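You operate a simulated robot arm through the tools that you are given. There is no shell and no other tool. Be economical: measure what you need, move in short steps, check, and stop when the job is done.

Carry out the task below with a simulated robot arm. There is one attempt and no reset: what you move stays moved.

## Task
Ready the intake for the road: isolator off, depth wheel leg locked at 0 cm, shaker lever to 0.
Fine: depth lock knob out, wind the depth handwheel, knob home again.

Only the result counts: the job must be done as asked and must still hold three seconds after the hand-in. Knocking over, shifting, dropping, spilling or breaking anything else fails it.

## Robot
A 7-joint arm with a two-finger parallel gripper on a trunk, on a base that drives. Base frame: it is fixed to the floor where the robot stands at the start and does not move with it; the origin is under the middle of the robot, x ahead of it, y to its left, z up. Readings come in m, degrees, newtons and seconds.
With the tool pointing down near the work surface it reaches from about 0.1 to 0.8 m from the robot's upright axis, wherever it stands. Its first joint turns from -115.0 to 115.0 degrees. Places, roughly: depth handwheel [-0.1, -1, 0.6]; depth lock knob [-0.1, -1, 0.4]; isolator knob [0.6, 0, 0.9]; rod web [1.7, -0.2, 0.5]; shaker lever [1.2, 0.5, 0.4]. Payload 3.91 kg.
Tool frame: the origin (TCP) lies between the finger pads and is the grasp point; the fingertips stand 0.03 m ahead of it; z points along the fingers, y is the line along which they close. The gripper opens to 0.11 m. The fingers are 0.02 m wide and 0.01 m thick; the gripper's body (0.048 by 0.112 m) begins 0.055 m behind the TCP.
Orientation is told as [roll, pitch, yaw] about the base's x, y, z axes, in that order, counted from this pose: with the fingers straight down and closing along the base's y, the tool's x points along the base's -x, its y along +y and its z along -z.

## Interface
- The arm moves only by the tool play_rows. Its arguments are lists of equal length, an entry for each row: "dr": the turn, a rotation vector about the base's x, y, z in rad, a list of three; "linear": the shift along the base's x, y, z in m, a list of three; "claw": the gripper command, from -1 (shut) to 1 (fully open), values between in proportion. In form: {"dr": [[ax, ay, az], ...], "linear": [[x, y, z], ...], "claw": [claw, ...]}. A call has 1 to 20 rows; each row is the pose to reach, as a shift and turn from the pose commanded when the call began. A row lasts 0.2 s, in which the tool goes at most 0.05 m and 8.6 degrees; a call with a longer step from one row to the next is refused whole, and so is a gripper value outside its range. A pose out of reach is approached as far as the arm can. The call stops where the force on the tool passes 60 N (or 10 N more than at its start, if that is more) or the arm is blocked; 0.2 s more then pass. The fingers move at their own pace (about 0.153 m/s each) and stop on an object; they squeeze with about 38 N. The grip force told is the motor's: it shows also when the fingers shut on nothing. Time passes only in rows, and 0.2 s behind the last, so rows that repeat a pose let the fingers close. The reply holds the time, the measured pose of the TCP, the force on the tool along the base axes, the opening and the grip force, in the units named above and with some noise, with the torque about the TCP (base axes, N m) and any sound that the robot's microphone picked up.
- Cameras (640 x 400 px; columns grow to the right, rows downward): "scene" is now at [0.1657, 0.1028, 1.2938]; the picture's right is [-0.97, -0.26, 0.00], its down [-0.15, 0.58, -0.80] and it looks along [0.21, -0.77, -0.60] (base axes); focal length 262 px, centre (320, 200). "wrist" rides on the gripper at [0.072, 0.017, -0.103] in the tool frame; the picture's right is [-0.23, 0.97, 0.00], its down [-0.76, -0.18, -0.62] and it looks along [-0.61, -0.14, 0.78] (tool axes); focal length 222 px, centre (320, 200).
- capture(camera): a new picture of that camera. It takes no simulated time.
- raise_lower(by): slides the trunk up (or, below 0, down) by that many m; the arm and the scene camera ride with it, the base frame stays. It gives what a move gives, with no picture.
- roll_base(legs): drives the robot by 1 to 6 legs, each [ahead, left, turn to the left] in m, m and degrees, along the robot's own axes; the way and the turn of a leg run together, so that a leg with both is an arc; at most 1.5 m and 180 degrees a leg. The arm and the cameras ride along, it lands a little off, and it stops where it bumps. It gives what a move gives.
- aim_head(pan, tilt): turns the head with the scene camera to pan (to the left, within 80 degrees either way) and tilt (down, from -29 to 69), counted from straight ahead of the robot. It gives what a move gives.
- point_at(camera, pixels): there is no depth. For up to 12 entries [column, row, z] of the newest picture of that camera ("zoom" is the newest enlarged one), the place [x, y] in the base frame at which the ray of that pixel passes the height z, good to about 0.003 m, but the place of the scene camera against the robot may be out by one fixed shift of up to 0.025 m in any direction. It takes no simulated time.
- zoom(camera, box): a new picture of the part [left, top, right, bottom] of that camera's present view, enlarged. It takes no simulated time.
- job_done(): hands the job in; it is judged then, once.

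Keep the steps short. Do not move on a guess: measure, check each grasp and each placing, and mend mistakes. In all there are 80 turns and 68 pictures (those below and enlarged ones count). Leave the gripper open and the arm clear of the work at the hand-in unless told otherwise, and finish with a single line.

The tools are called after "Emit:" as name(argument=value, ...) on one line, values as JSON. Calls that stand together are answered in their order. play_rows: Moves the arm, as the interface text tells. Its arguments: {"type":"object","properties":{"dr":{"type":"array"},"linear":{"type":"array"},"claw":{"type":"array"}},"required":["dr","linear","claw"]} The other tools are called the same way: raise_lower (by) slides the trunk up or down; roll_base (legs) drives the base; aim_head (pan, tilt) turns the head that bears the scene camera; capture (camera) takes a picture; point_at (camera, pixels) gives the place at which the rays of pixels pass given heights; zoom (camera, box) takes an enlarged picture of a part of a camera's view; job_done () hands the job in.

At the start:

```text
time_s: 0.0
ee_pos: [0.0329, -0.5338, 1.0704]
ee_rot: [0.0, 0.1, 0.0]
contact_force: [0.1, -0.7, 1.0]
ft_torque: [0.01, -0.01, 0.0]
opening: 0.1099
gripper_force: 0.1
trunk travel left (down, up): [-0.625, 0.365]
robot x, y, heading: [0.0004, 0.0002, 0.1]
head pan, tilt: [-75.1, 36.9]
```

scene: 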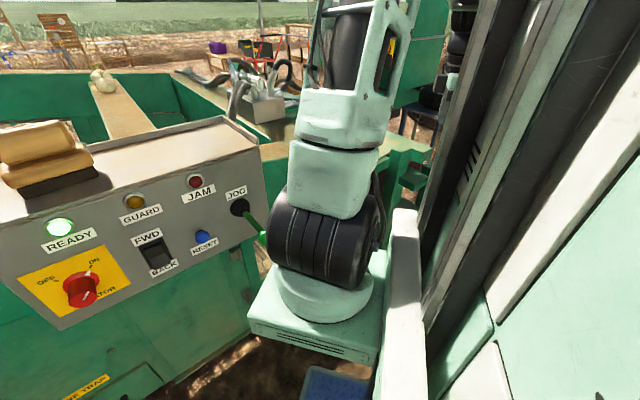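
wrist: 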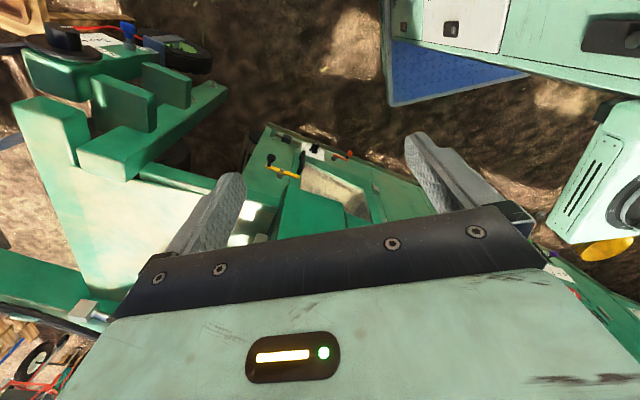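

The control panel with the red isolator knob is at about (80,290). I'll zoom in on it and turn the head for more views.

Emit:
zoom(camera="scene", box=[0, 160, 280, 335])

Emit:
aim_head(pan=-30, tilt=37)

Emit:
capture(camera="scene")

```text
2.29 times, centred on (140, 248) of scene
```

zoom: 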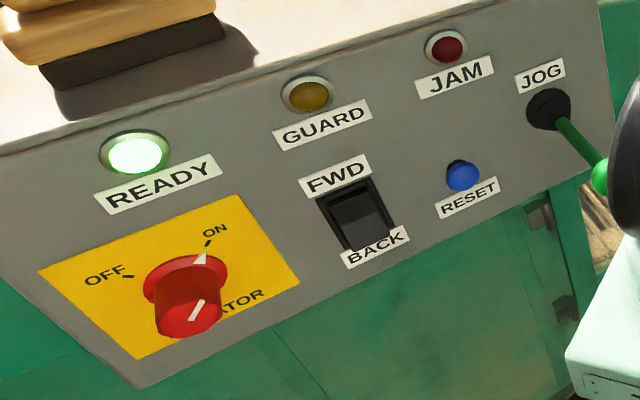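

```text
time_s: 1.1
ee_pos: [0.0329, -0.534, 1.07]
ee_rot: [-0.1, -0.1, -0.1]
contact_force: [1.6, -0.3, 0.2]
ft_torque: [0.0, 0.03, 0.0]
opening: 0.11
gripper_force: 0.0
trunk travel left (down, up): [-0.625, 0.365]
robot x, y, heading: [0.0012, 0.0009, -0.0]
head pan, tilt: [-30.0, 37.0]
```

```text
64 pictures are left
```

scene: 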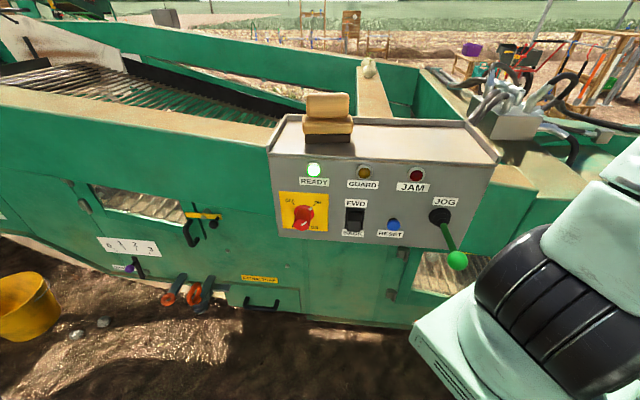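

The shaker scale (0 1 2 3) is around (130,247). I'll look left at it, and right toward the depth wheel.

Emit:
zoom(camera="scene", box=[60, 170, 320, 332])

Emit:
aim_head(pan=-80, tilt=65)

Emit:
capture(camera="scene")

```text
2.46 times, centred on (190, 251) of scene
```

zoom: 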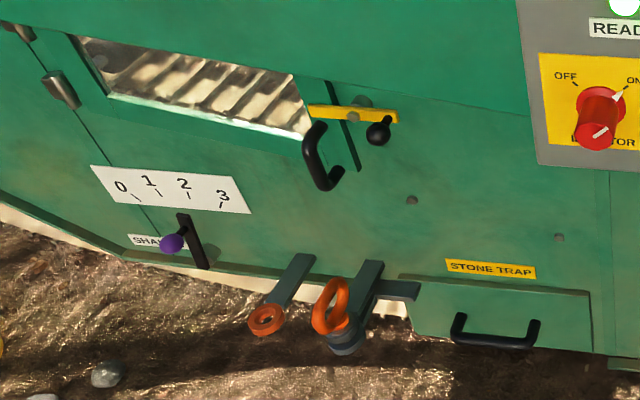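

```text
time_s: 2.3
ee_pos: [0.0339, -0.5347, 1.0705]
ee_rot: [0.0, -0.1, 0.0]
contact_force: [0.3, 0.3, -0.9]
ft_torque: [0.03, -0.02, -0.01]
opening: 0.1099
gripper_force: 0.0
trunk travel left (down, up): [-0.625, 0.365]
robot x, y, heading: [0.0018, -0.001, -0.1]
head pan, tilt: [-80.0, 65.0]
```

```text
62 pictures are left
```

scene: 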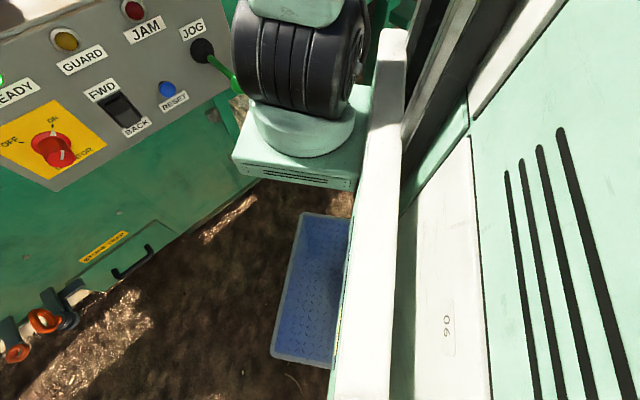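

Next: triangulate the panel. I'll point the head at the panel, take a picture, raise the trunk 0.3 m, and take another.

Emit:
aim_head(pan=-35, tilt=45)

Emit:
capture(camera="scene")

Emit:
point_at(camera="scene", pixels=[[320, 200, 0.9], [320, 200, 0.4]])

```text
time_s: 3.4
ee_pos: [0.033, -0.5347, 1.0692]
ee_rot: [0.1, 0.1, 0.0]
contact_force: [0.8, 0.0, -0.3]
ft_torque: [0.0, -0.01, -0.03]
opening: 0.1101
gripper_force: 0.0
trunk travel left (down, up): [-0.625, 0.365]
robot x, y, heading: [0.0015, -0.0041, 0.3]
head pan, tilt: [-35.0, 45.0]
```

```text
61 pictures are left
```

scene: 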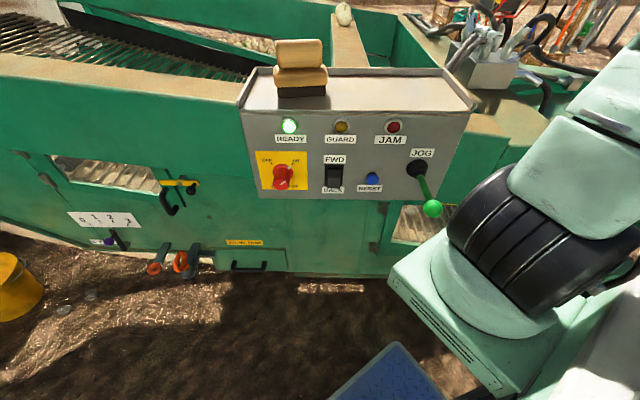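

```text
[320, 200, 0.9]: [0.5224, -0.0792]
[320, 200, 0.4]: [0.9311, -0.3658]
```

Emit:
point_at(camera="scene", pixels=[[281, 176, 0.9], [281, 176, 0.8], [422, 155, 0.9], [422, 155, 1.0], [250, 197, 0.8], [250, 197, 0.9], [242, 103, 0.9], [242, 103, 1.1], [110, 241, 0.4], [110, 241, 0.5]])

Emit:
raise_lower(by=0.3)

Emit:
capture(camera="scene")

```text
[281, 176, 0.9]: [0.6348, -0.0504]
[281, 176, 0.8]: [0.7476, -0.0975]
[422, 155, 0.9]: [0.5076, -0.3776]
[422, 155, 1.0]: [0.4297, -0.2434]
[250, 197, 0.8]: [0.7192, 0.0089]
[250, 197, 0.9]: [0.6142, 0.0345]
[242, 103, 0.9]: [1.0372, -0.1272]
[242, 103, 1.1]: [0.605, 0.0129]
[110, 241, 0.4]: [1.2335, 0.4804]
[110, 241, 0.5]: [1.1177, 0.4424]
```

```text
time_s: 6.4
ee_pos: [0.0327, -0.5332, 1.3698]
ee_rot: [0.1, 0.0, -0.1]
contact_force: [-0.2, 0.1, -0.4]
ft_torque: [0.04, 0.01, 0.03]
opening: 0.1099
gripper_force: 0.1
trunk travel left (down, up): [-0.925, 0.065]
robot x, y, heading: [-0.0015, -0.0028, 0.1]
head pan, tilt: [-35.0, 45.0]
```

```text
60 pictures are left
```

scene: 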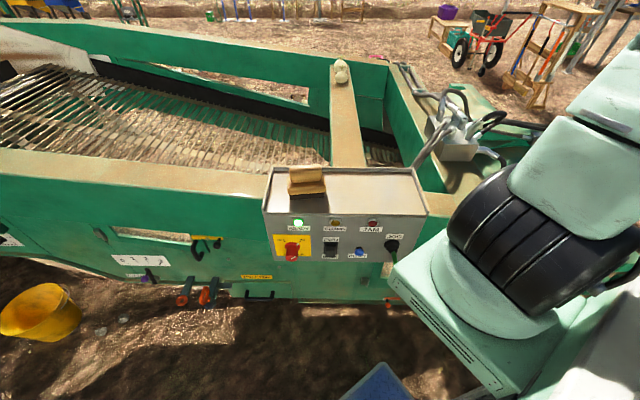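

Emit:
zoom(camera="scene", box=[250, 160, 442, 280])

Emit:
point_at(camera="scene", pixels=[[291, 254, 0.9], [291, 254, 0.8], [391, 245, 0.9], [391, 245, 1.0], [268, 258, 0.8], [268, 258, 0.9], [263, 211, 1.0], [263, 211, 1.1], [150, 274, 0.4], [150, 274, 0.5]])

```text
3.33 times, centred on (346, 220) of scene
```

zoom: 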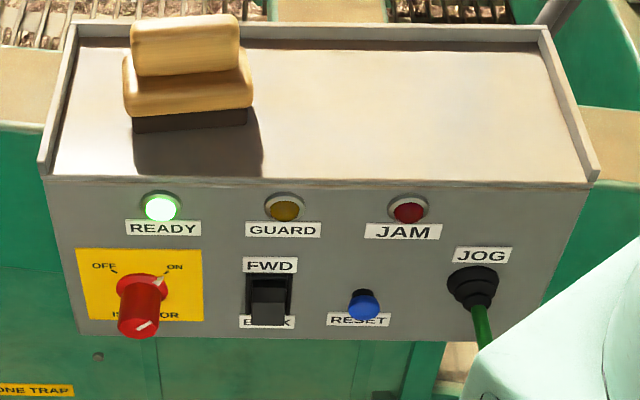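

```text
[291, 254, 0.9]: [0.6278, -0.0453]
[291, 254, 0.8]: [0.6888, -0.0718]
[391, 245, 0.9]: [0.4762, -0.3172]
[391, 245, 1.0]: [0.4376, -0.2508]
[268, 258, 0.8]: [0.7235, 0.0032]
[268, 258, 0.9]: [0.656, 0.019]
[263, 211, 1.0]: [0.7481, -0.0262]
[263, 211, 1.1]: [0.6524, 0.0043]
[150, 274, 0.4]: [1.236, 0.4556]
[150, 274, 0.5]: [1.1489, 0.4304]
```

Computing panel orientation from the READY and JAM labels, isolator plate corners in both pictures. First the current picture.

Emit:
point_at(camera="zoom", pixels=[[162, 229, 1.0], [404, 232, 1.0], [162, 229, 0.95], [404, 232, 0.95], [140, 280, 0.9], [140, 330, 0.9], [140, 330, 0.85]])

Emit:
raise_lower(by=-0.3)

Emit:
aim_head(pan=-35, tilt=38)

Emit:
zoom(camera="scene", box=[220, 100, 480, 262])

```text
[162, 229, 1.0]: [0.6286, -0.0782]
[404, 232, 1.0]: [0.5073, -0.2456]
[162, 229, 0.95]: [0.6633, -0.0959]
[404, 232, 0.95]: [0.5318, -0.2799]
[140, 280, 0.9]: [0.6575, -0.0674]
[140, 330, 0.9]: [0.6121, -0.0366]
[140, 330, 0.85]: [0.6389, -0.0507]
```

```text
time_s: 9.4
ee_pos: [0.0328, -0.5339, 1.0715]
ee_rot: [-0.1, 0.0, 0.0]
contact_force: [-0.5, -0.3, 0.6]
ft_torque: [0.0, 0.0, 0.0]
opening: 0.11
gripper_force: 0.0
trunk travel left (down, up): [-0.625, 0.365]
robot x, y, heading: [0.0007, 0.0019, 0.2]
head pan, tilt: [-35.0, 45.0]
```

```text
time_s: 10.1
ee_pos: [0.0335, -0.5346, 1.0704]
ee_rot: [0.0, 0.0, -0.1]
contact_force: [0.0, 0.0, -0.2]
ft_torque: [0.02, 0.0, 0.0]
opening: 0.1099
gripper_force: 0.0
trunk travel left (down, up): [-0.625, 0.365]
robot x, y, heading: [-0.0024, -0.0012, 0.0]
head pan, tilt: [-35.0, 38.0]
```

```text
2.46 times, centred on (350, 181) of scene
```

zoom: 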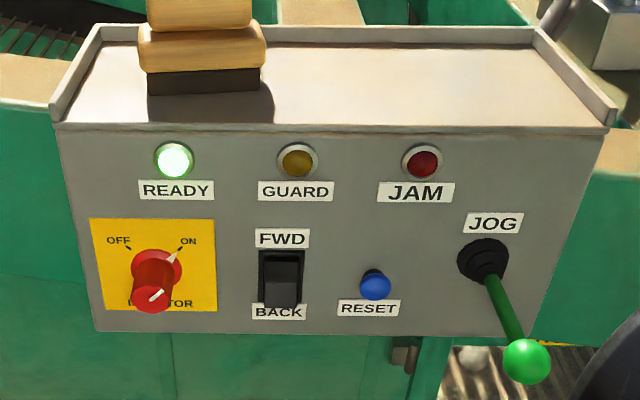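

Emit:
point_at(camera="zoom", pixels=[[176, 190, 1.0], [416, 193, 1.0], [176, 190, 0.95], [416, 193, 0.95], [157, 267, 0.9], [157, 267, 0.95], [150, 297, 0.9], [150, 297, 0.95], [526, 362, 0.9], [526, 362, 0.95], [58, 127, 1.05], [604, 130, 1.05]])

```text
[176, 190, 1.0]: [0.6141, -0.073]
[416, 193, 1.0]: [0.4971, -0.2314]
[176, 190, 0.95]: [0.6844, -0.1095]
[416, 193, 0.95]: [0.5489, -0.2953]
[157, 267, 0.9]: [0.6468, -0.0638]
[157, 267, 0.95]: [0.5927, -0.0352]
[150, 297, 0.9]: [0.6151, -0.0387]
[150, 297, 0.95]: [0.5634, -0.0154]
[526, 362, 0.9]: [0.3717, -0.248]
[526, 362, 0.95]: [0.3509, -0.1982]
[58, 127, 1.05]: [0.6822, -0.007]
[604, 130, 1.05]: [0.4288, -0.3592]
```

Panel normal faces about yaw 144° (approach yaw about -36°). The knob cap is near (0.61,-0.04,0.905). I'll bring the hand up and inward first, rotating partway towards the horizontal approach.

Emit:
play_rows(dr=[[-0.041, -0.126, -0.041], [-0.082, -0.253, -0.082], [-0.123, -0.379, -0.123], [-0.164, -0.505, -0.164], [-0.205, -0.631, -0.205], [-0.246, -0.758, -0.246], [-0.287, -0.884, -0.287], [-0.328, -1.01, -0.328]], linear=[[0.02, 0.03, 0.015], [0.04, 0.06, 0.03], [0.06, 0.09, 0.045], [0.08, 0.12, 0.06], [0.1, 0.15, 0.075], [0.12, 0.18, 0.09], [0.14, 0.21, 0.1], [0.16, 0.24, 0.11]], claw=[1, 1, 1, 1, 1, 1, 1, 1])

Emit:
capture(camera="scene")

```text
time_s: 11.5
ee_pos: [0.2146, -0.3746, 1.1476]
ee_rot: [-8.1, -39.7, 0.4]
contact_force: [0.9, 0.1, -0.1]
ft_torque: [0.0, 0.0, 0.05]
opening: 0.1101
gripper_force: 0.1
out of reach, approached as far as the arm can: row 7
trunk travel left (down, up): [-0.625, 0.365]
robot x, y, heading: [-0.005, 0.0003, 0.0]
head pan, tilt: [-35.0, 38.0]
stopped in row 7: the arm was blocked; the commanded pose is now the measured one
```

```text
57 pictures are left
```

scene: 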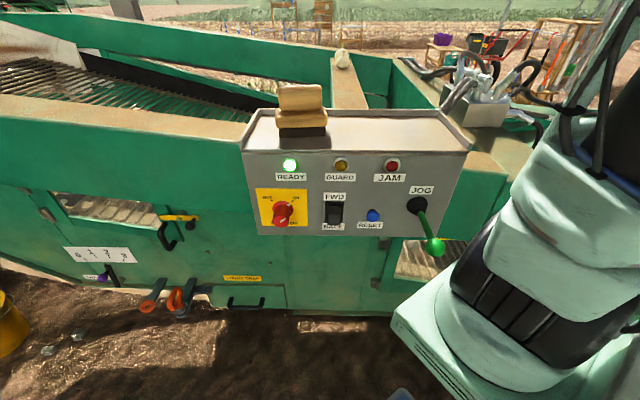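

The pose is out of reach because it's too close. I'll check where the arm's mount stands and look behind the robot before backing up.

Emit:
point_at(camera="scene", pixels=[[500, 330, 0.8], [500, 330, 0.6], [600, 395, 0.0], [400, 395, 0.0]])

Emit:
aim_head(pan=80, tilt=50)

Emit:
capture(camera="scene")

Emit:
aim_head(pan=20, tilt=50)

Emit:
capture(camera="scene")

```text
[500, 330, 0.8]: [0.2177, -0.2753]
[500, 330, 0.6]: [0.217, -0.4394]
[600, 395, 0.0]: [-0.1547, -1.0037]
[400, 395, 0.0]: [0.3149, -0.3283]
```

```text
time_s: 13.5
ee_pos: [0.2145, -0.3743, 1.1489]
ee_rot: [-8.1, -39.8, 0.4]
contact_force: [0.2, 0.1, 0.2]
ft_torque: [0.01, -0.03, 0.01]
opening: 0.1099
gripper_force: 0.1
trunk travel left (down, up): [-0.625, 0.365]
robot x, y, heading: [-0.0012, 0.001, -0.0]
head pan, tilt: [80.0, 50.0]
```

```text
56 pictures are left
```

scene: 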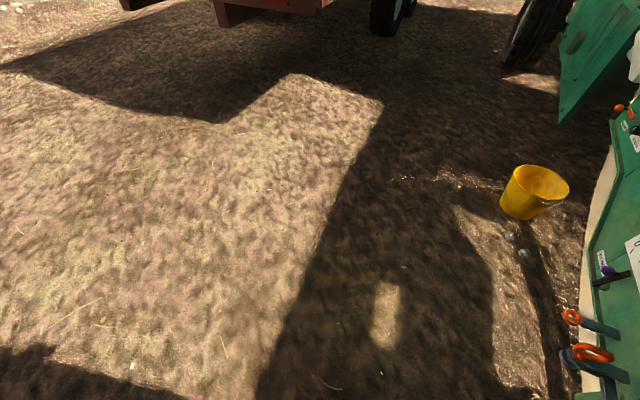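

```text
time_s: 14.8
ee_pos: [0.2138, -0.3755, 1.1493]
ee_rot: [-8.2, -39.7, 0.5]
contact_force: [-0.2, -0.7, 0.1]
ft_torque: [-0.01, 0.01, 0.01]
opening: 0.1101
gripper_force: 0.2
trunk travel left (down, up): [-0.625, 0.365]
robot x, y, heading: [0.0023, -0.0021, -0.3]
head pan, tilt: [20.0, 50.0]
```

```text
55 pictures are left
```

scene: 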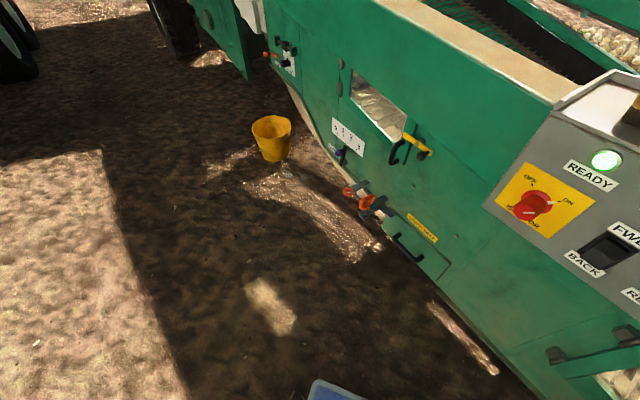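

The ground to the left is clear. I'll shift the robot left 0.43 m, away from the panel, then check where the blue crate lies before turning.

Emit:
roll_base(legs=[[0, 0.43, 0]])

Emit:
aim_head(pan=-50, tilt=60)

Emit:
capture(camera="scene")

```text
time_s: 17.4
ee_pos: [0.2148, 0.0544, 1.1517]
ee_rot: [-8.4, -39.6, 1.0]
contact_force: [1.3, -0.2, -0.2]
ft_torque: [0.02, 0.0, -0.01]
opening: 0.1098
gripper_force: 0.1
trunk travel left (down, up): [-0.625, 0.365]
robot x, y, heading: [-0.0012, 0.4253, 0.4]
head pan, tilt: [20.0, 50.0]
```

```text
time_s: 18.8
ee_pos: [0.2178, 0.0561, 1.1507]
ee_rot: [-8.4, -39.6, 1.4]
contact_force: [0.5, 0.1, 0.9]
ft_torque: [0.03, 0.0, -0.01]
opening: 0.11
gripper_force: 0.1
trunk travel left (down, up): [-0.625, 0.365]
robot x, y, heading: [-0.0011, 0.4308, 0.2]
head pan, tilt: [-50.0, 60.0]
```

```text
54 pictures are left
```

scene: 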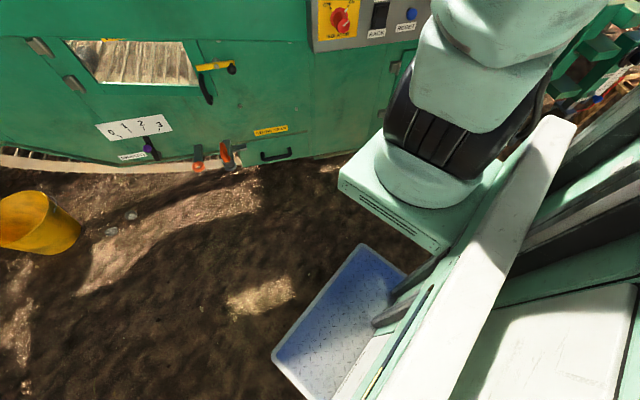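

The blue tread moved with the robot, so it is part of the base. Turning right 36°.

Emit:
roll_base(legs=[[0, 0, -36]])

Emit:
aim_head(pan=0, tilt=50)

Emit:
capture(camera="scene")

```text
time_s: 20.9
ee_pos: [-0.0409, -0.0, 1.1512]
ee_rot: [-8.6, -39.6, -34.2]
contact_force: [0.1, -1.0, 0.5]
ft_torque: [0.01, 0.03, 0.01]
opening: 0.1098
gripper_force: 0.1
trunk travel left (down, up): [-0.625, 0.365]
robot x, y, heading: [-0.0005, 0.4311, -35.1]
head pan, tilt: [-50.0, 60.0]
```

```text
time_s: 22.1
ee_pos: [-0.04, 0.0001, 1.1522]
ee_rot: [-8.5, -39.6, -33.8]
contact_force: [0.6, -0.1, 0.4]
ft_torque: [-0.01, 0.0, -0.01]
opening: 0.1103
gripper_force: 0.0
trunk travel left (down, up): [-0.625, 0.365]
robot x, y, heading: [-0.0014, 0.4287, -35.3]
head pan, tilt: [0.0, 50.0]
```

```text
53 pictures are left
```

scene: 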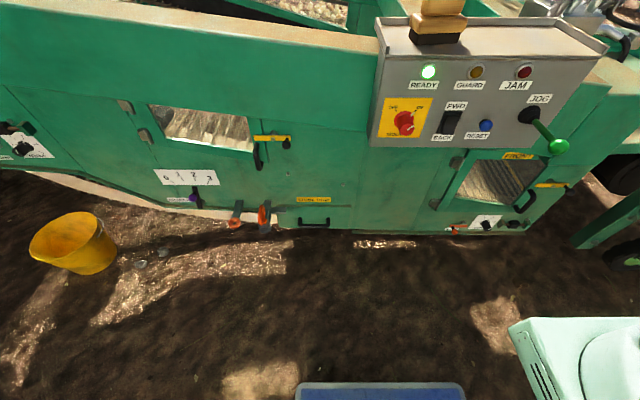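

Now bring the hand to a pre-grasp 0.15 m out from the knob, horizontal, in a smooth combined move.

Emit:
play_rows(dr=[[-0.032, -0.054, 0.008], [-0.064, -0.108, 0.015], [-0.096, -0.162, 0.023], [-0.128, -0.216, 0.03], [-0.16, -0.27, 0.038], [-0.193, -0.324, 0.045], [-0.225, -0.378, 0.053], [-0.257, -0.432, 0.06], [-0.289, -0.486, 0.068], [-0.321, -0.54, 0.076], [-0.353, -0.594, 0.083], [-0.385, -0.648, 0.091], [-0.418, -0.702, 0.098], [-0.45, -0.756, 0.106]], linear=[[0.038, 0.004, -0.01], [0.076, 0.008, -0.02], [0.113, 0.012, -0.03], [0.151, 0.015, -0.045], [0.189, 0.019, -0.06], [0.226, 0.022, -0.08], [0.264, 0.026, -0.1], [0.302, 0.03, -0.12], [0.34, 0.034, -0.14], [0.377, 0.037, -0.16], [0.415, 0.041, -0.18], [0.453, 0.045, -0.2], [0.49, 0.048, -0.222], [0.528, 0.052, -0.245]], claw=[1, 1, 1, 1, 1, 1, 1, 1, 1, 1, 1, 1, 1, 1])

Emit:
capture(camera="wrist")

Emit:
capture(camera="scene")

```text
time_s: 25.1
ee_pos: [0.4317, -0.106, 0.9172]
ee_rot: [66.2, -88.5, -98.2]
contact_force: [-0.4, 0.4, -0.1]
ft_torque: [0.01, -0.01, -0.02]
opening: 0.1097
gripper_force: 0.0
out of reach, approached as far as the arm can: row 2, 3, 4, 5, 6, 7, 8, 9, 10, 11, 12, 13, 14
trunk travel left (down, up): [-0.625, 0.365]
robot x, y, heading: [0.0001, 0.431, -35.4]
head pan, tilt: [0.0, 50.0]
```

```text
52 pictures are left
```

wrist: 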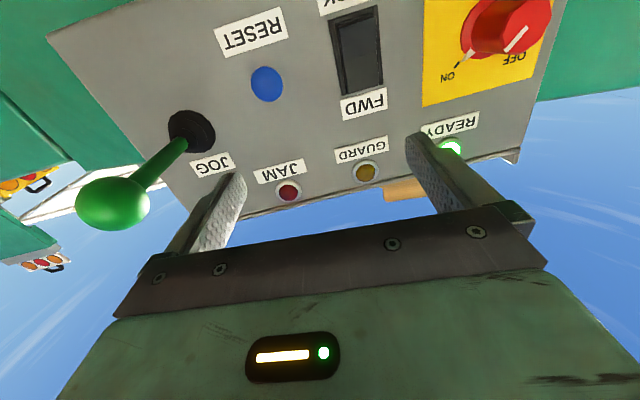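

```text
51 pictures are left
```

scene: 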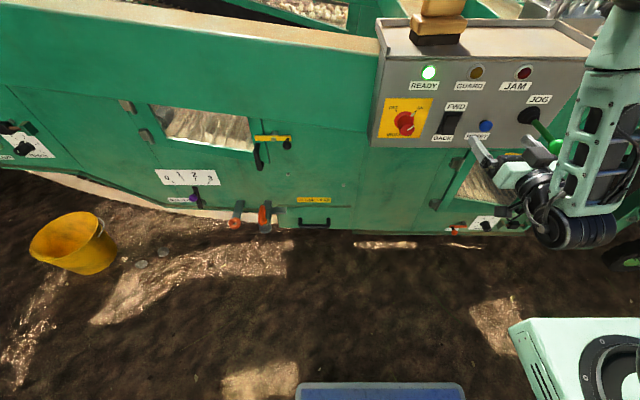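

The hand is level but lagged to the right. I'll hold the commanded pose to see whether it converges.

Emit:
play_rows(dr=[[0, 0, 0], [0, 0, 0], [0, 0, 0]], linear=[[0, 0, 0], [0, 0, 0], [0, 0, 0]], claw=[1, 1, 1])

```text
time_s: 25.9
ee_pos: [0.4321, -0.1066, 0.9168]
ee_rot: [65.0, -88.5, -97.1]
contact_force: [-0.1, 1.2, 0.5]
ft_torque: [0.02, 0.04, -0.03]
opening: 0.11
gripper_force: 0.2
trunk travel left (down, up): [-0.625, 0.365]
robot x, y, heading: [-0.0016, 0.428, -35.4]
head pan, tilt: [0.0, 50.0]
```

Emit:
play_rows(dr=[[0, 0, 0], [0, 0, 0], [0, 0, 0], [0, 0, 0], [0, 0, 0]], linear=[[0.01, 0.03, 0], [0.02, 0.06, 0], [0.03, 0.09, 0], [0.045, 0.12, 0], [0.056, 0.15, 0]], claw=[1, 1, 1, 1, 1])

```text
time_s: 27.1
ee_pos: [0.4306, -0.1065, 0.9163]
ee_rot: [65.1, -88.5, -97.1]
contact_force: [0.0, 0.6, -0.3]
ft_torque: [0.02, 0.03, 0.0]
opening: 0.1097
gripper_force: 0.2
out of reach, approached as far as the arm can: row 1, 2, 3, 4, 5
trunk travel left (down, up): [-0.625, 0.365]
robot x, y, heading: [0.0019, 0.4304, -35.6]
head pan, tilt: [0.0, 50.0]
```

The arm is at a joint limit sideways, but the hand is oriented well. I'll get the knob's place from the wrist camera and let the base bring the hand over.

Emit:
point_at(camera="wrist", pixels=[[520, 32, 0.9], [520, 32, 0.91], [492, 30, 0.9], [372, 172, 0.98], [372, 172, 1.0], [290, 190, 0.98], [452, 145, 0.98]])

Emit:
zoom(camera="wrist", box=[400, 0, 560, 100])

```text
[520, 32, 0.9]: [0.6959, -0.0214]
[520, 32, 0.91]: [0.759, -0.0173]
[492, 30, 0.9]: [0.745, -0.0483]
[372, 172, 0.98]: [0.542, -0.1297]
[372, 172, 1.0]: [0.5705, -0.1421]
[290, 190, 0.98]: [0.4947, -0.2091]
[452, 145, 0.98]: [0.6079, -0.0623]
```

```text
4.00 times, centred on (480, 50) of wrist
```

zoom: 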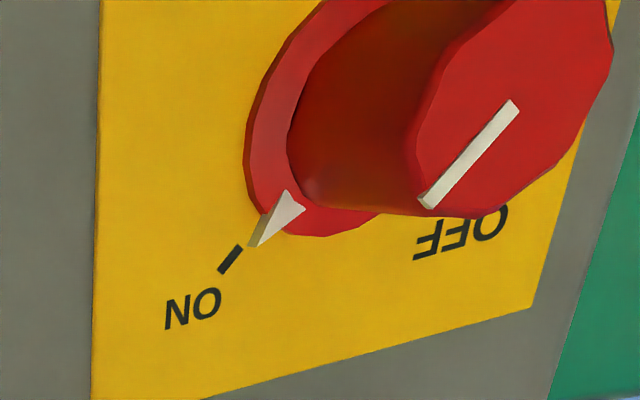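

Estimated: the knob is 0.174 m left of the hand along the panel, and about 0.03 m lower. Driving left 0.174 m.

Emit:
roll_base(legs=[[0, 0.174, 0]])

Emit:
capture(camera="wrist")

```text
time_s: 28.5
ee_pos: [0.5347, 0.0371, 0.9162]
ee_rot: [65.0, -88.5, -96.8]
contact_force: [0.9, 0.7, -0.5]
ft_torque: [0.01, 0.0, -0.01]
opening: 0.1101
gripper_force: 0.1
trunk travel left (down, up): [-0.625, 0.365]
robot x, y, heading: [0.1003, 0.5726, -35.2]
head pan, tilt: [0.0, 50.0]
```

```text
49 pictures are left
```

wrist: 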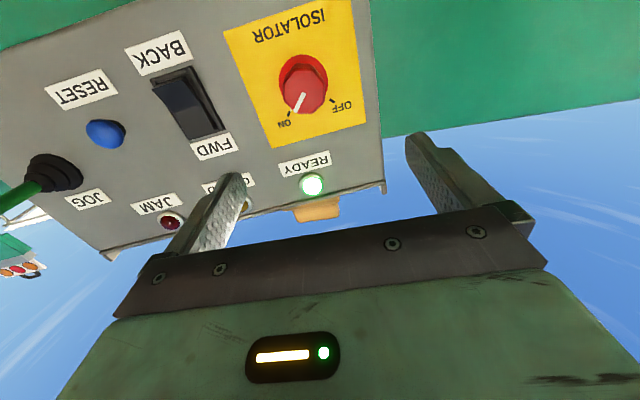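

The knob cap at (308,92) should sit on column 320 once the hand is 0.03 m lower. Lowering now.

Emit:
play_rows(dr=[[0, 0, 0], [0, 0, 0]], linear=[[-0.001, -0.001, -0.015], [-0.002, -0.0025, -0.03]], claw=[1, 1])

Emit:
capture(camera="wrist")

```text
time_s: 29.1
ee_pos: [0.5313, 0.0351, 0.8874]
ee_rot: [65.8, -88.3, -97.5]
contact_force: [-0.2, 0.8, 0.0]
ft_torque: [-0.05, -0.01, -0.02]
opening: 0.11
gripper_force: 0.2
trunk travel left (down, up): [-0.625, 0.365]
robot x, y, heading: [0.0973, 0.5717, -35.0]
head pan, tilt: [0.0, 50.0]
```

```text
48 pictures are left
```

wrist: 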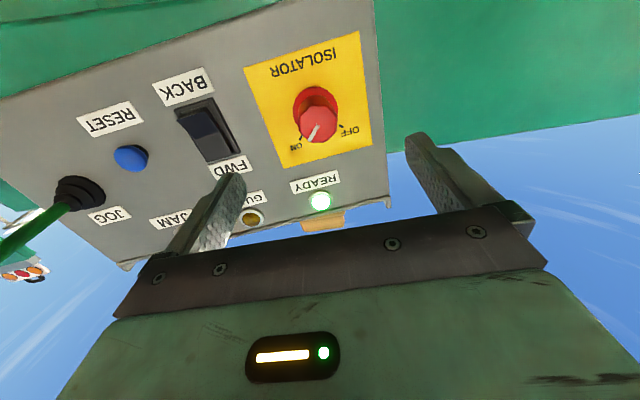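

Cap is centred at (319,125). Advancing 0.10 m along the tool axis with the gripper open.

Emit:
play_rows(dr=[[0, 0, 0], [0, 0, 0], [0, 0, 0], [0, 0, 0]], linear=[[0.021, -0.014, 0], [0.042, -0.028, 0], [0.063, -0.042, 0], [0.083, -0.055, 0]], claw=[1, 1, 1, 1])

Emit:
capture(camera="wrist")

```text
time_s: 30.1
ee_pos: [0.6049, -0.0301, 0.8907]
ee_rot: [65.8, -88.4, -97.0]
contact_force: [-0.1, 0.0, -0.2]
ft_torque: [0.01, 0.01, -0.04]
opening: 0.11
gripper_force: 0.0
out of reach, approached as far as the arm can: row 1, 2, 3, 4
trunk travel left (down, up): [-0.625, 0.365]
robot x, y, heading: [0.1021, 0.5692, -34.9]
head pan, tilt: [0.0, 50.0]
```

```text
47 pictures are left
```

wrist: 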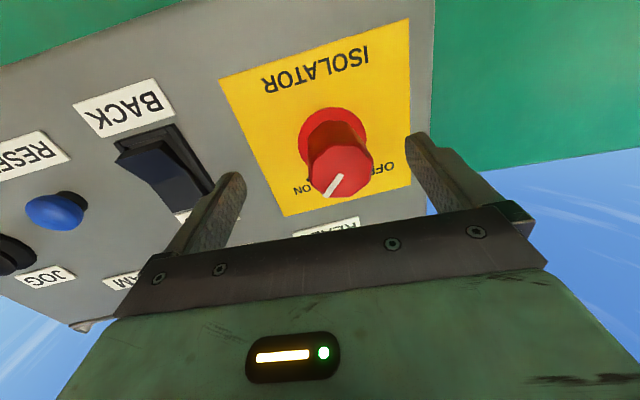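

The cap is at (342,170), so the hand is about 0.014 m too far right and 0.02 m short. I'll let the base make the last bit.

Emit:
roll_base(legs=[[0.03, 0.014, 0]])

Emit:
capture(camera="wrist")

```text
time_s: 31.1
ee_pos: [0.6239, -0.0342, 0.8895]
ee_rot: [52.6, -88.3, -84.5]
contact_force: [-11.6, 14.4, 9.4]
ft_torque: [-0.79, 0.01, -0.97]
opening: 0.107
gripper_force: 0.1
trunk travel left (down, up): [-0.625, 0.365]
robot x, y, heading: [0.1261, 0.5682, -35.2]
head pan, tilt: [0.0, 50.0]
stopped in leg 1: the force on the tool passed its limit (the readings are from after the stop); the commanded pose is now the measured one
```

```text
46 pictures are left
```

wrist: 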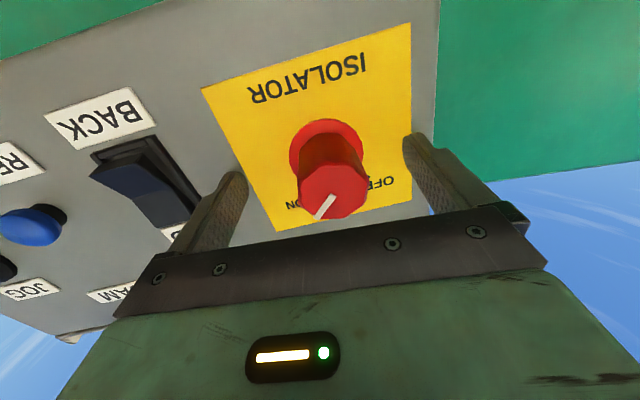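

A fingertip touches the panel, so the knob is fully between the fingers. I'll back off slightly and centre.

Emit:
roll_base(legs=[[-0.006, 0.01, 0]])

Emit:
capture(camera="wrist")

```text
time_s: 31.8
ee_pos: [0.625, -0.0236, 0.8884]
ee_rot: [49.5, -88.1, -81.7]
contact_force: [0.3, 0.2, -0.5]
ft_torque: [0.02, 0.01, 0.02]
opening: 0.1101
gripper_force: 0.0
trunk travel left (down, up): [-0.625, 0.365]
robot x, y, heading: [0.1239, 0.5797, -35.3]
head pan, tilt: [0.0, 50.0]
```

```text
45 pictures are left
```

wrist: 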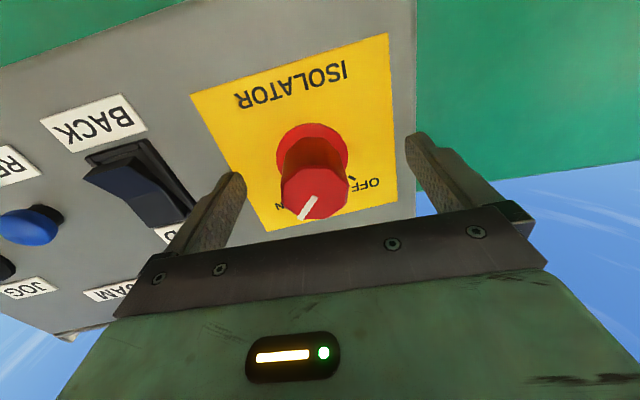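

Cap at (315,190) is centred between the fingers. Closing.

Emit:
play_rows(dr=[[0, 0, 0], [0, 0, 0], [0, 0, 0]], linear=[[0, 0, 0], [0, 0, 0], [0, 0, 0]], claw=[-0.5, -1, -1])

Emit:
capture(camera="wrist")

```text
time_s: 32.6
ee_pos: [0.6241, -0.0266, 0.8876]
ee_rot: [47.9, -88.1, -80.3]
contact_force: [-4.6, -15.6, 0.2]
ft_torque: [-0.1, 0.24, -2.47]
opening: 0.0392
gripper_force: 44.9
trunk travel left (down, up): [-0.625, 0.365]
robot x, y, heading: [0.1263, 0.5754, -35.1]
head pan, tilt: [0.0, 50.0]
```

```text
44 pictures are left
```

wrist: 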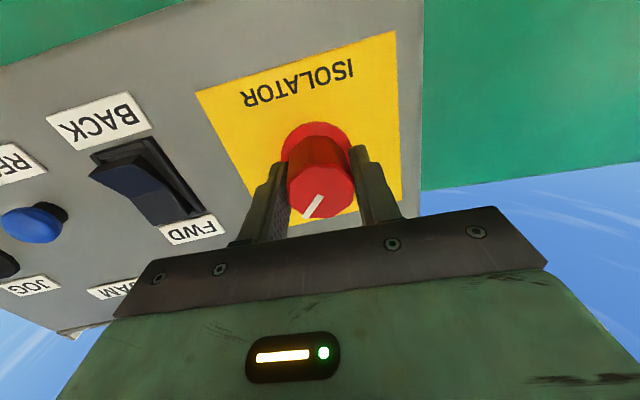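

Grasped (opening 0.039). Turning the knob counterclockwise about the panel normal, the first 40°.

Emit:
play_rows(dr=[[-0.118, 0.076, 0], [-0.236, 0.152, 0], [-0.354, 0.228, 0], [-0.472, 0.304, 0], [-0.59, 0.38, 0]], linear=[[0, 0, 0], [0, 0, 0], [0, 0, 0], [0, 0, 0], [0, 0, 0]], claw=[-1, -1, -1, -1, -1])

Emit:
capture(camera="wrist")

```text
time_s: 33.1
ee_pos: [0.6234, -0.0276, 0.8898]
ee_rot: [-70.6, -82.4, 41.7]
contact_force: [15.0, 0.2, -11.5]
ft_torque: [-0.42, -0.61, -1.97]
opening: 0.0416
gripper_force: 44.8
out of reach, approached as far as the arm can: row 1, 2
trunk travel left (down, up): [-0.625, 0.365]
robot x, y, heading: [0.1265, 0.5785, -35.1]
head pan, tilt: [0.0, 50.0]
stopped in row 2: the force on the tool passed its limit (the readings are from after the stop); the commanded pose is now the measured one
```

```text
43 pictures are left
```

wrist: 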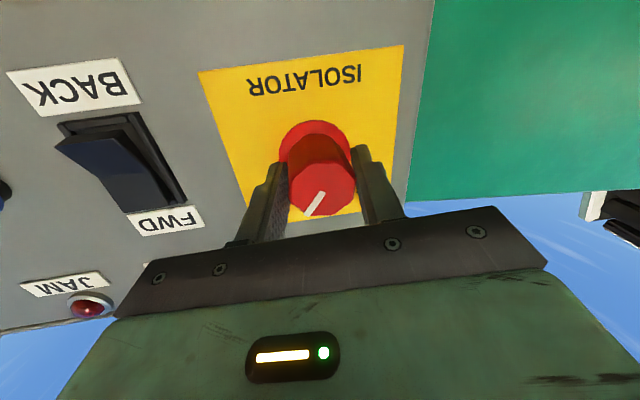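

The wrist roll is at its limit in this sense. I'll release, back off, and roll the hand the other way (clockwise about 90°), then regrasp so there's room for the counterclockwise turn.

Emit:
play_rows(dr=[[0, 0, 0], [0, 0, 0], [0, 0, 0], [0, 0, 0], [0, 0, 0]], linear=[[0, 0, 0], [0, 0, 0], [-0.033, 0.023, 0], [-0.066, 0.046, 0], [-0.1, 0.07, 0]], claw=[1, 1, 1, 1, 1])

```text
time_s: 34.3
ee_pos: [0.5415, 0.0288, 0.9019]
ee_rot: [-70.1, -82.3, 41.0]
contact_force: [-0.4, 0.9, 0.4]
ft_torque: [0.02, -0.02, 0.01]
opening: 0.11
gripper_force: 0.1
out of reach, approached as far as the arm can: row 5
trunk travel left (down, up): [-0.625, 0.365]
robot x, y, heading: [0.1265, 0.5745, -35.0]
head pan, tilt: [0.0, 50.0]
```

Emit:
play_rows(dr=[[0.108, -0.075, 0], [0.216, -0.15, 0], [0.324, -0.225, 0], [0.432, -0.3, 0], [0.54, -0.375, 0], [0.648, -0.45, 0], [0.756, -0.525, 0], [0.864, -0.6, 0], [0.972, -0.675, 0], [1.08, -0.75, 0], [1.188, -0.825, 0], [1.296, -0.9, 0]], linear=[[0, 0, 0], [0, 0, 0], [0, 0, 0], [0, 0, 0], [0, 0, 0], [0, 0, 0], [0, 0, 0], [0, 0, 0], [0, 0, 0], [0, 0, 0], [0, 0, 0], [0, 0, 0]], claw=[1, 1, 1, 1, 1, 1, 1, 1, 1, 1, 1, 1])

Emit:
capture(camera="wrist")

```text
time_s: 36.9
ee_pos: [0.5398, 0.0286, 0.9029]
ee_rot: [95.6, -7.0, -123.1]
contact_force: [-0.4, -0.6, -0.8]
ft_torque: [0.02, 0.02, 0.03]
opening: 0.1099
gripper_force: 0.1
trunk travel left (down, up): [-0.625, 0.365]
robot x, y, heading: [0.1271, 0.582, -35.2]
head pan, tilt: [0.0, 50.0]
```

```text
42 pictures are left
```

wrist: 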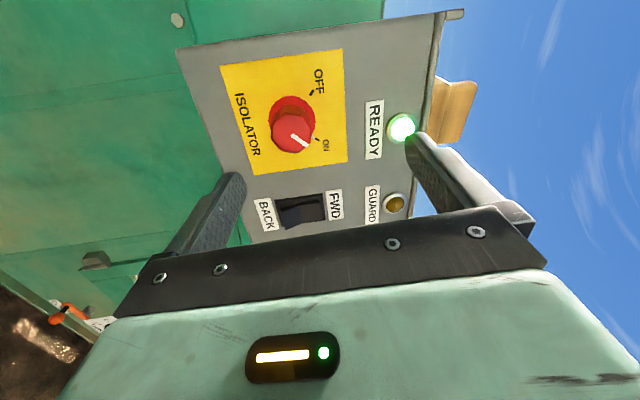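

Rolled fine. Now correcting the residual tilt and placing the hand 0.08 m straight out from the known knob place.

Emit:
play_rows(dr=[[0.028, 0.04, -0.026], [0.0575, 0.079, -0.052]], linear=[[0.011, -0.005, -0.007], [0.022, -0.011, -0.015]], claw=[1, 1])

Emit:
capture(camera="wrist")

```text
time_s: 37.5
ee_pos: [0.5605, 0.0183, 0.8866]
ee_rot: [89.9, -6.9, -125.4]
contact_force: [-0.1, 0.3, -0.5]
ft_torque: [-0.01, -0.01, 0.02]
opening: 0.1098
gripper_force: 0.0
trunk travel left (down, up): [-0.625, 0.365]
robot x, y, heading: [0.1286, 0.5774, -35.1]
head pan, tilt: [0.0, 50.0]
```

```text
41 pictures are left
```

wrist: 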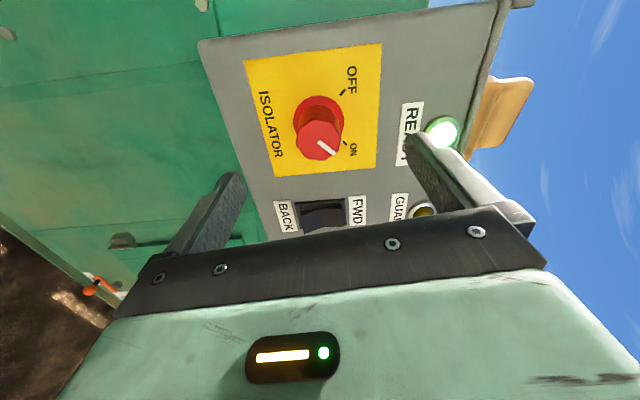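

Cap at (318,138) lies on the hand's axis, 0.07 m ahead. Advancing 0.068 m and checking.

Emit:
play_rows(dr=[[0, 0, 0], [0, 0, 0], [0, 0, 0]], linear=[[0.018, -0.013, 0], [0.037, -0.027, 0], [0.055, -0.04, 0]], claw=[1, 1, 1])

Emit:
capture(camera="wrist")

```text
time_s: 38.3
ee_pos: [0.6165, -0.0245, 0.8872]
ee_rot: [89.9, -6.9, -125.4]
contact_force: [0.1, 0.1, 0.9]
ft_torque: [0.0, -0.02, 0.03]
opening: 0.1099
gripper_force: 0.1
trunk travel left (down, up): [-0.625, 0.365]
robot x, y, heading: [0.1267, 0.5814, -35.1]
head pan, tilt: [0.0, 50.0]
```

```text
40 pictures are left
```

wrist: 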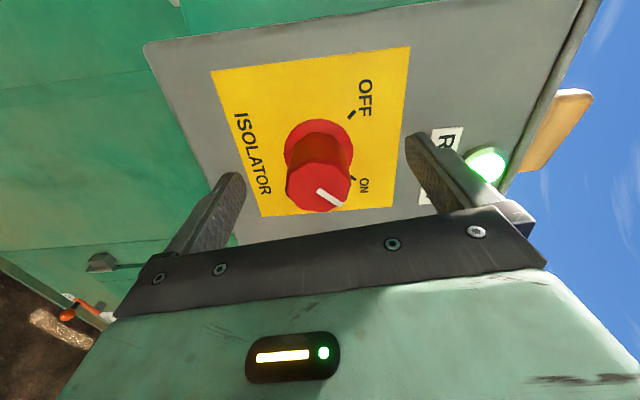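

Closing, then turning counterclockwise in 0.1 rad steps.

Emit:
play_rows(dr=[[0, 0, 0], [0, 0, 0], [0, 0, 0], [-0.0815, 0.058, 0], [-0.163, 0.116, 0], [-0.2445, 0.174, 0], [-0.326, 0.232, 0], [-0.4075, 0.29, 0], [-0.489, 0.348, 0], [-0.57, 0.406, 0], [-0.652, 0.464, 0], [-0.7335, 0.522, 0], [-0.815, 0.58, 0]], linear=[[0, 0, 0], [0, 0, 0], [0, 0, 0], [0, 0, 0], [0, 0, 0], [0, 0, 0], [0, 0, 0], [0, 0, 0], [0, 0, 0], [0, 0, 0], [0, 0, 0], [0, 0, 0], [0, 0, 0]], claw=[-0.5, -1, -1, -1, -1, -1, -1, -1, -1, -1, -1, -1, -1])

Emit:
capture(camera="wrist")

```text
time_s: 41.1
ee_pos: [0.6183, -0.0231, 0.8874]
ee_rot: [90.0, -64.3, -125.5]
contact_force: [7.3, -0.1, 4.7]
ft_torque: [0.57, 0.74, -0.75]
opening: 0.0375
gripper_force: 45.2
trunk travel left (down, up): [-0.625, 0.365]
robot x, y, heading: [0.1266, 0.5807, -35.1]
head pan, tilt: [0.0, 50.0]
```

```text
39 pictures are left
```

wrist: 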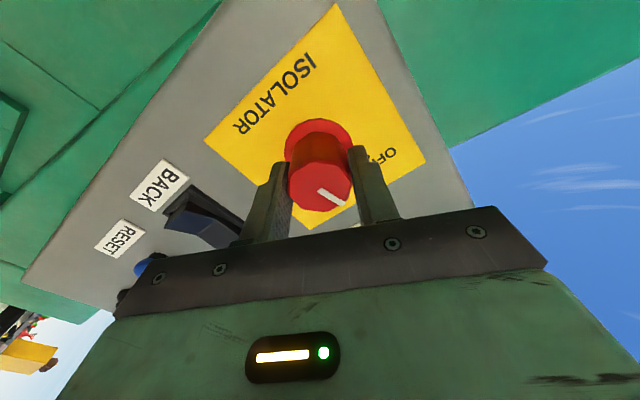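

The knob turns with the hand (57° so far). Continuing.

Emit:
play_rows(dr=[[-0.0815, 0.058, 0], [-0.163, 0.116, 0], [-0.2445, 0.174, 0], [-0.326, 0.232, 0], [-0.4075, 0.29, 0], [-0.465, 0.331, 0]], linear=[[0, 0, 0], [0, 0, 0], [0, 0, 0], [0, 0, 0], [0, 0, 0], [0, 0, 0]], claw=[-1, -1, -1, -1, -1, -1])

Emit:
capture(camera="wrist")

Emit:
zoom(camera="scene", box=[340, 40, 580, 190])

```text
time_s: 42.1
ee_pos: [0.6178, -0.0227, 0.8874]
ee_rot: [86.0, -85.9, -118.8]
contact_force: [10.9, 4.7, -3.8]
ft_torque: [-0.08, -0.02, -1.79]
opening: 0.0383
gripper_force: 45.2
out of reach, approached as far as the arm can: row 3, 4, 5
trunk travel left (down, up): [-0.625, 0.365]
robot x, y, heading: [0.128, 0.5754, -34.8]
head pan, tilt: [0.0, 50.0]
stopped in row 5: the force on the tool passed its limit (the readings are from after the stop); the commanded pose is now the measured one
```

```text
38 pictures are left
```

wrist: 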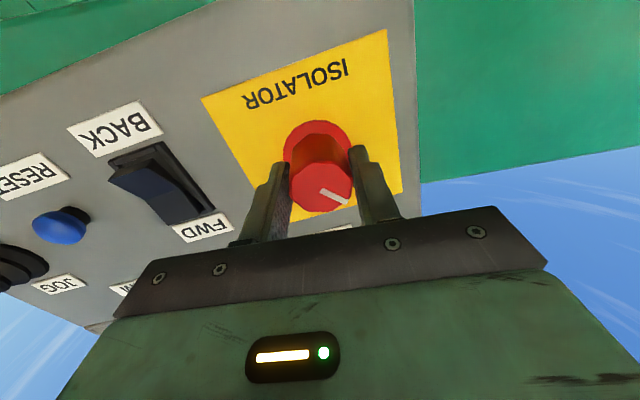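

```text
2.67 times, centred on (460, 115) of scene
```

zoom: 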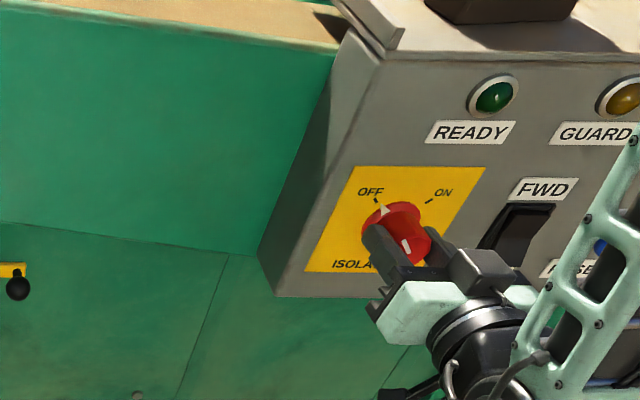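

The READY lamp has gone out and the pointer is near OFF. I'll release, back off and inspect.

Emit:
play_rows(dr=[[0, 0, 0], [0, 0, 0], [0, 0, 0], [0, 0, 0], [0, 0, 0]], linear=[[0, 0, 0], [0, 0, 0], [-0.033, 0.024, 0], [-0.066, 0.048, 0], [-0.1, 0.072, 0]], claw=[1, 1, 1, 1, 1])

Emit:
zoom(camera="scene", box=[350, 60, 510, 160])

```text
time_s: 43.3
ee_pos: [0.5346, 0.027, 0.8954]
ee_rot: [83.7, -85.9, -116.6]
contact_force: [-0.2, 0.3, 0.3]
ft_torque: [0.0, -0.03, -0.02]
opening: 0.1098
gripper_force: 0.0
out of reach, approached as far as the arm can: row 5
trunk travel left (down, up): [-0.625, 0.365]
robot x, y, heading: [0.1258, 0.5762, -35.0]
head pan, tilt: [0.0, 50.0]
```

```text
4.00 times, centred on (430, 110) of scene
```

zoom: 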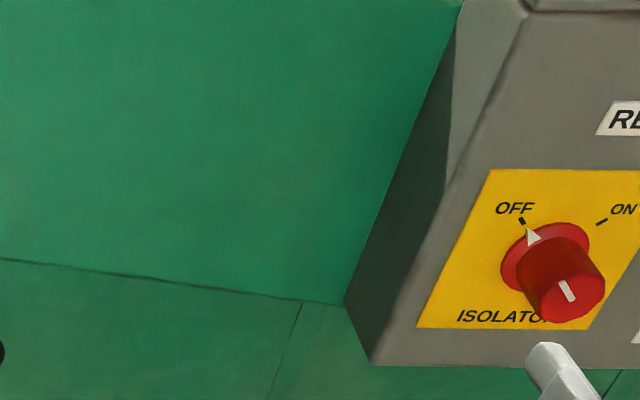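

Emit:
zoom(camera="wrist", box=[210, 20, 450, 170])

```text
2.67 times, centred on (330, 95) of wrist
```

zoom: 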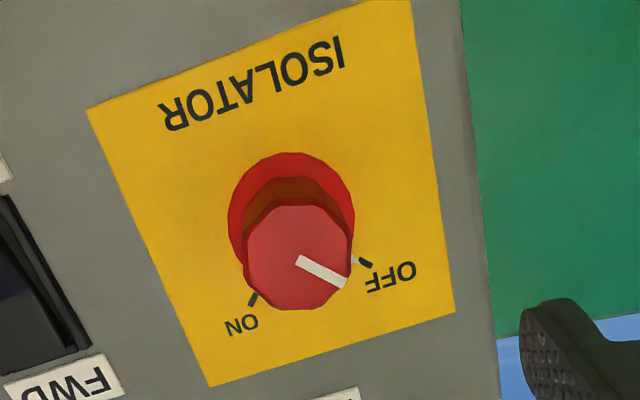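

Isolator is OFF (pointer on the tick, READY lamp out). Now back the base off 0.25 m and look right along the machine for the depth wheel.

Emit:
roll_base(legs=[[-0.25, 0, 0]])

Emit:
aim_head(pan=-45, tilt=35)

Emit:
capture(camera="scene")

```text
time_s: 45.1
ee_pos: [0.3332, 0.1699, 0.8947]
ee_rot: [83.6, -85.8, -116.5]
contact_force: [-0.1, -0.5, 0.9]
ft_torque: [0.03, 0.0, 0.02]
opening: 0.1099
gripper_force: 0.0
trunk travel left (down, up): [-0.625, 0.365]
robot x, y, heading: [-0.0795, 0.7228, -34.8]
head pan, tilt: [0.0, 50.0]
```

```text
time_s: 46.3
ee_pos: [0.3323, 0.1695, 0.8942]
ee_rot: [83.6, -85.8, -116.4]
contact_force: [0.1, 0.3, 0.1]
ft_torque: [0.0, 0.02, 0.02]
opening: 0.11
gripper_force: 0.0
trunk travel left (down, up): [-0.625, 0.365]
robot x, y, heading: [-0.0757, 0.7199, -34.6]
head pan, tilt: [-45.0, 35.0]
```

```text
34 pictures are left
```

scene: 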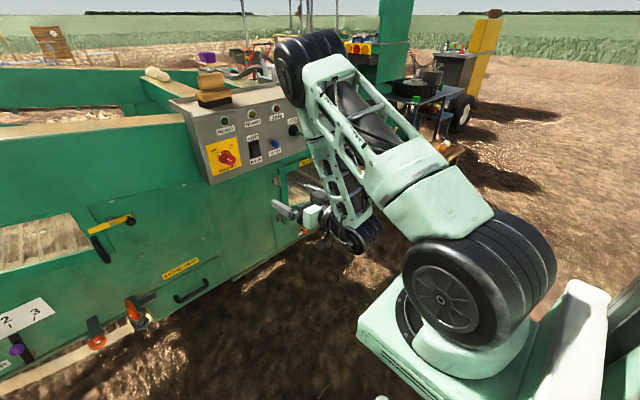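

Checking where the table and floor lie along the way to the right.

Emit:
point_at(camera="scene", pixels=[[437, 140, 0.0], [412, 115, 0.7], [460, 155, 0.0], [390, 265, 0.0], [560, 200, 0.0], [310, 190, 0.6], [330, 215, 0.4]])

Emit:
aim_head(pan=-80, tilt=30)

Emit:
capture(camera="scene")

```text
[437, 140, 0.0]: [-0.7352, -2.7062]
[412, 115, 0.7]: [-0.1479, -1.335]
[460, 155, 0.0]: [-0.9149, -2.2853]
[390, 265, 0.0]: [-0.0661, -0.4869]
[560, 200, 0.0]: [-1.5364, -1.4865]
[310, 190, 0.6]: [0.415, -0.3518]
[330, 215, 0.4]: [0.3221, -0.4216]
```

```text
time_s: 47.3
ee_pos: [0.3327, 0.1701, 0.8958]
ee_rot: [83.6, -85.9, -116.6]
contact_force: [1.0, 0.2, 0.3]
ft_torque: [-0.01, -0.01, 0.01]
opening: 0.1099
gripper_force: 0.0
trunk travel left (down, up): [-0.625, 0.365]
robot x, y, heading: [-0.08, 0.7228, -34.8]
head pan, tilt: [-80.0, 30.0]
```

```text
33 pictures are left
```

scene: 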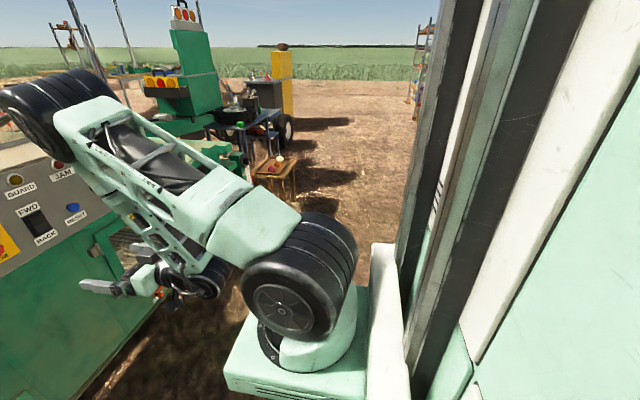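

Emit:
point_at(camera="scene", pixels=[[293, 198, 0.0], [264, 192, 0.0], [275, 120, 0.7]])

```text
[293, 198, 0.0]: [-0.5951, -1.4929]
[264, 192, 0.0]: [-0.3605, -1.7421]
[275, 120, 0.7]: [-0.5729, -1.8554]
```

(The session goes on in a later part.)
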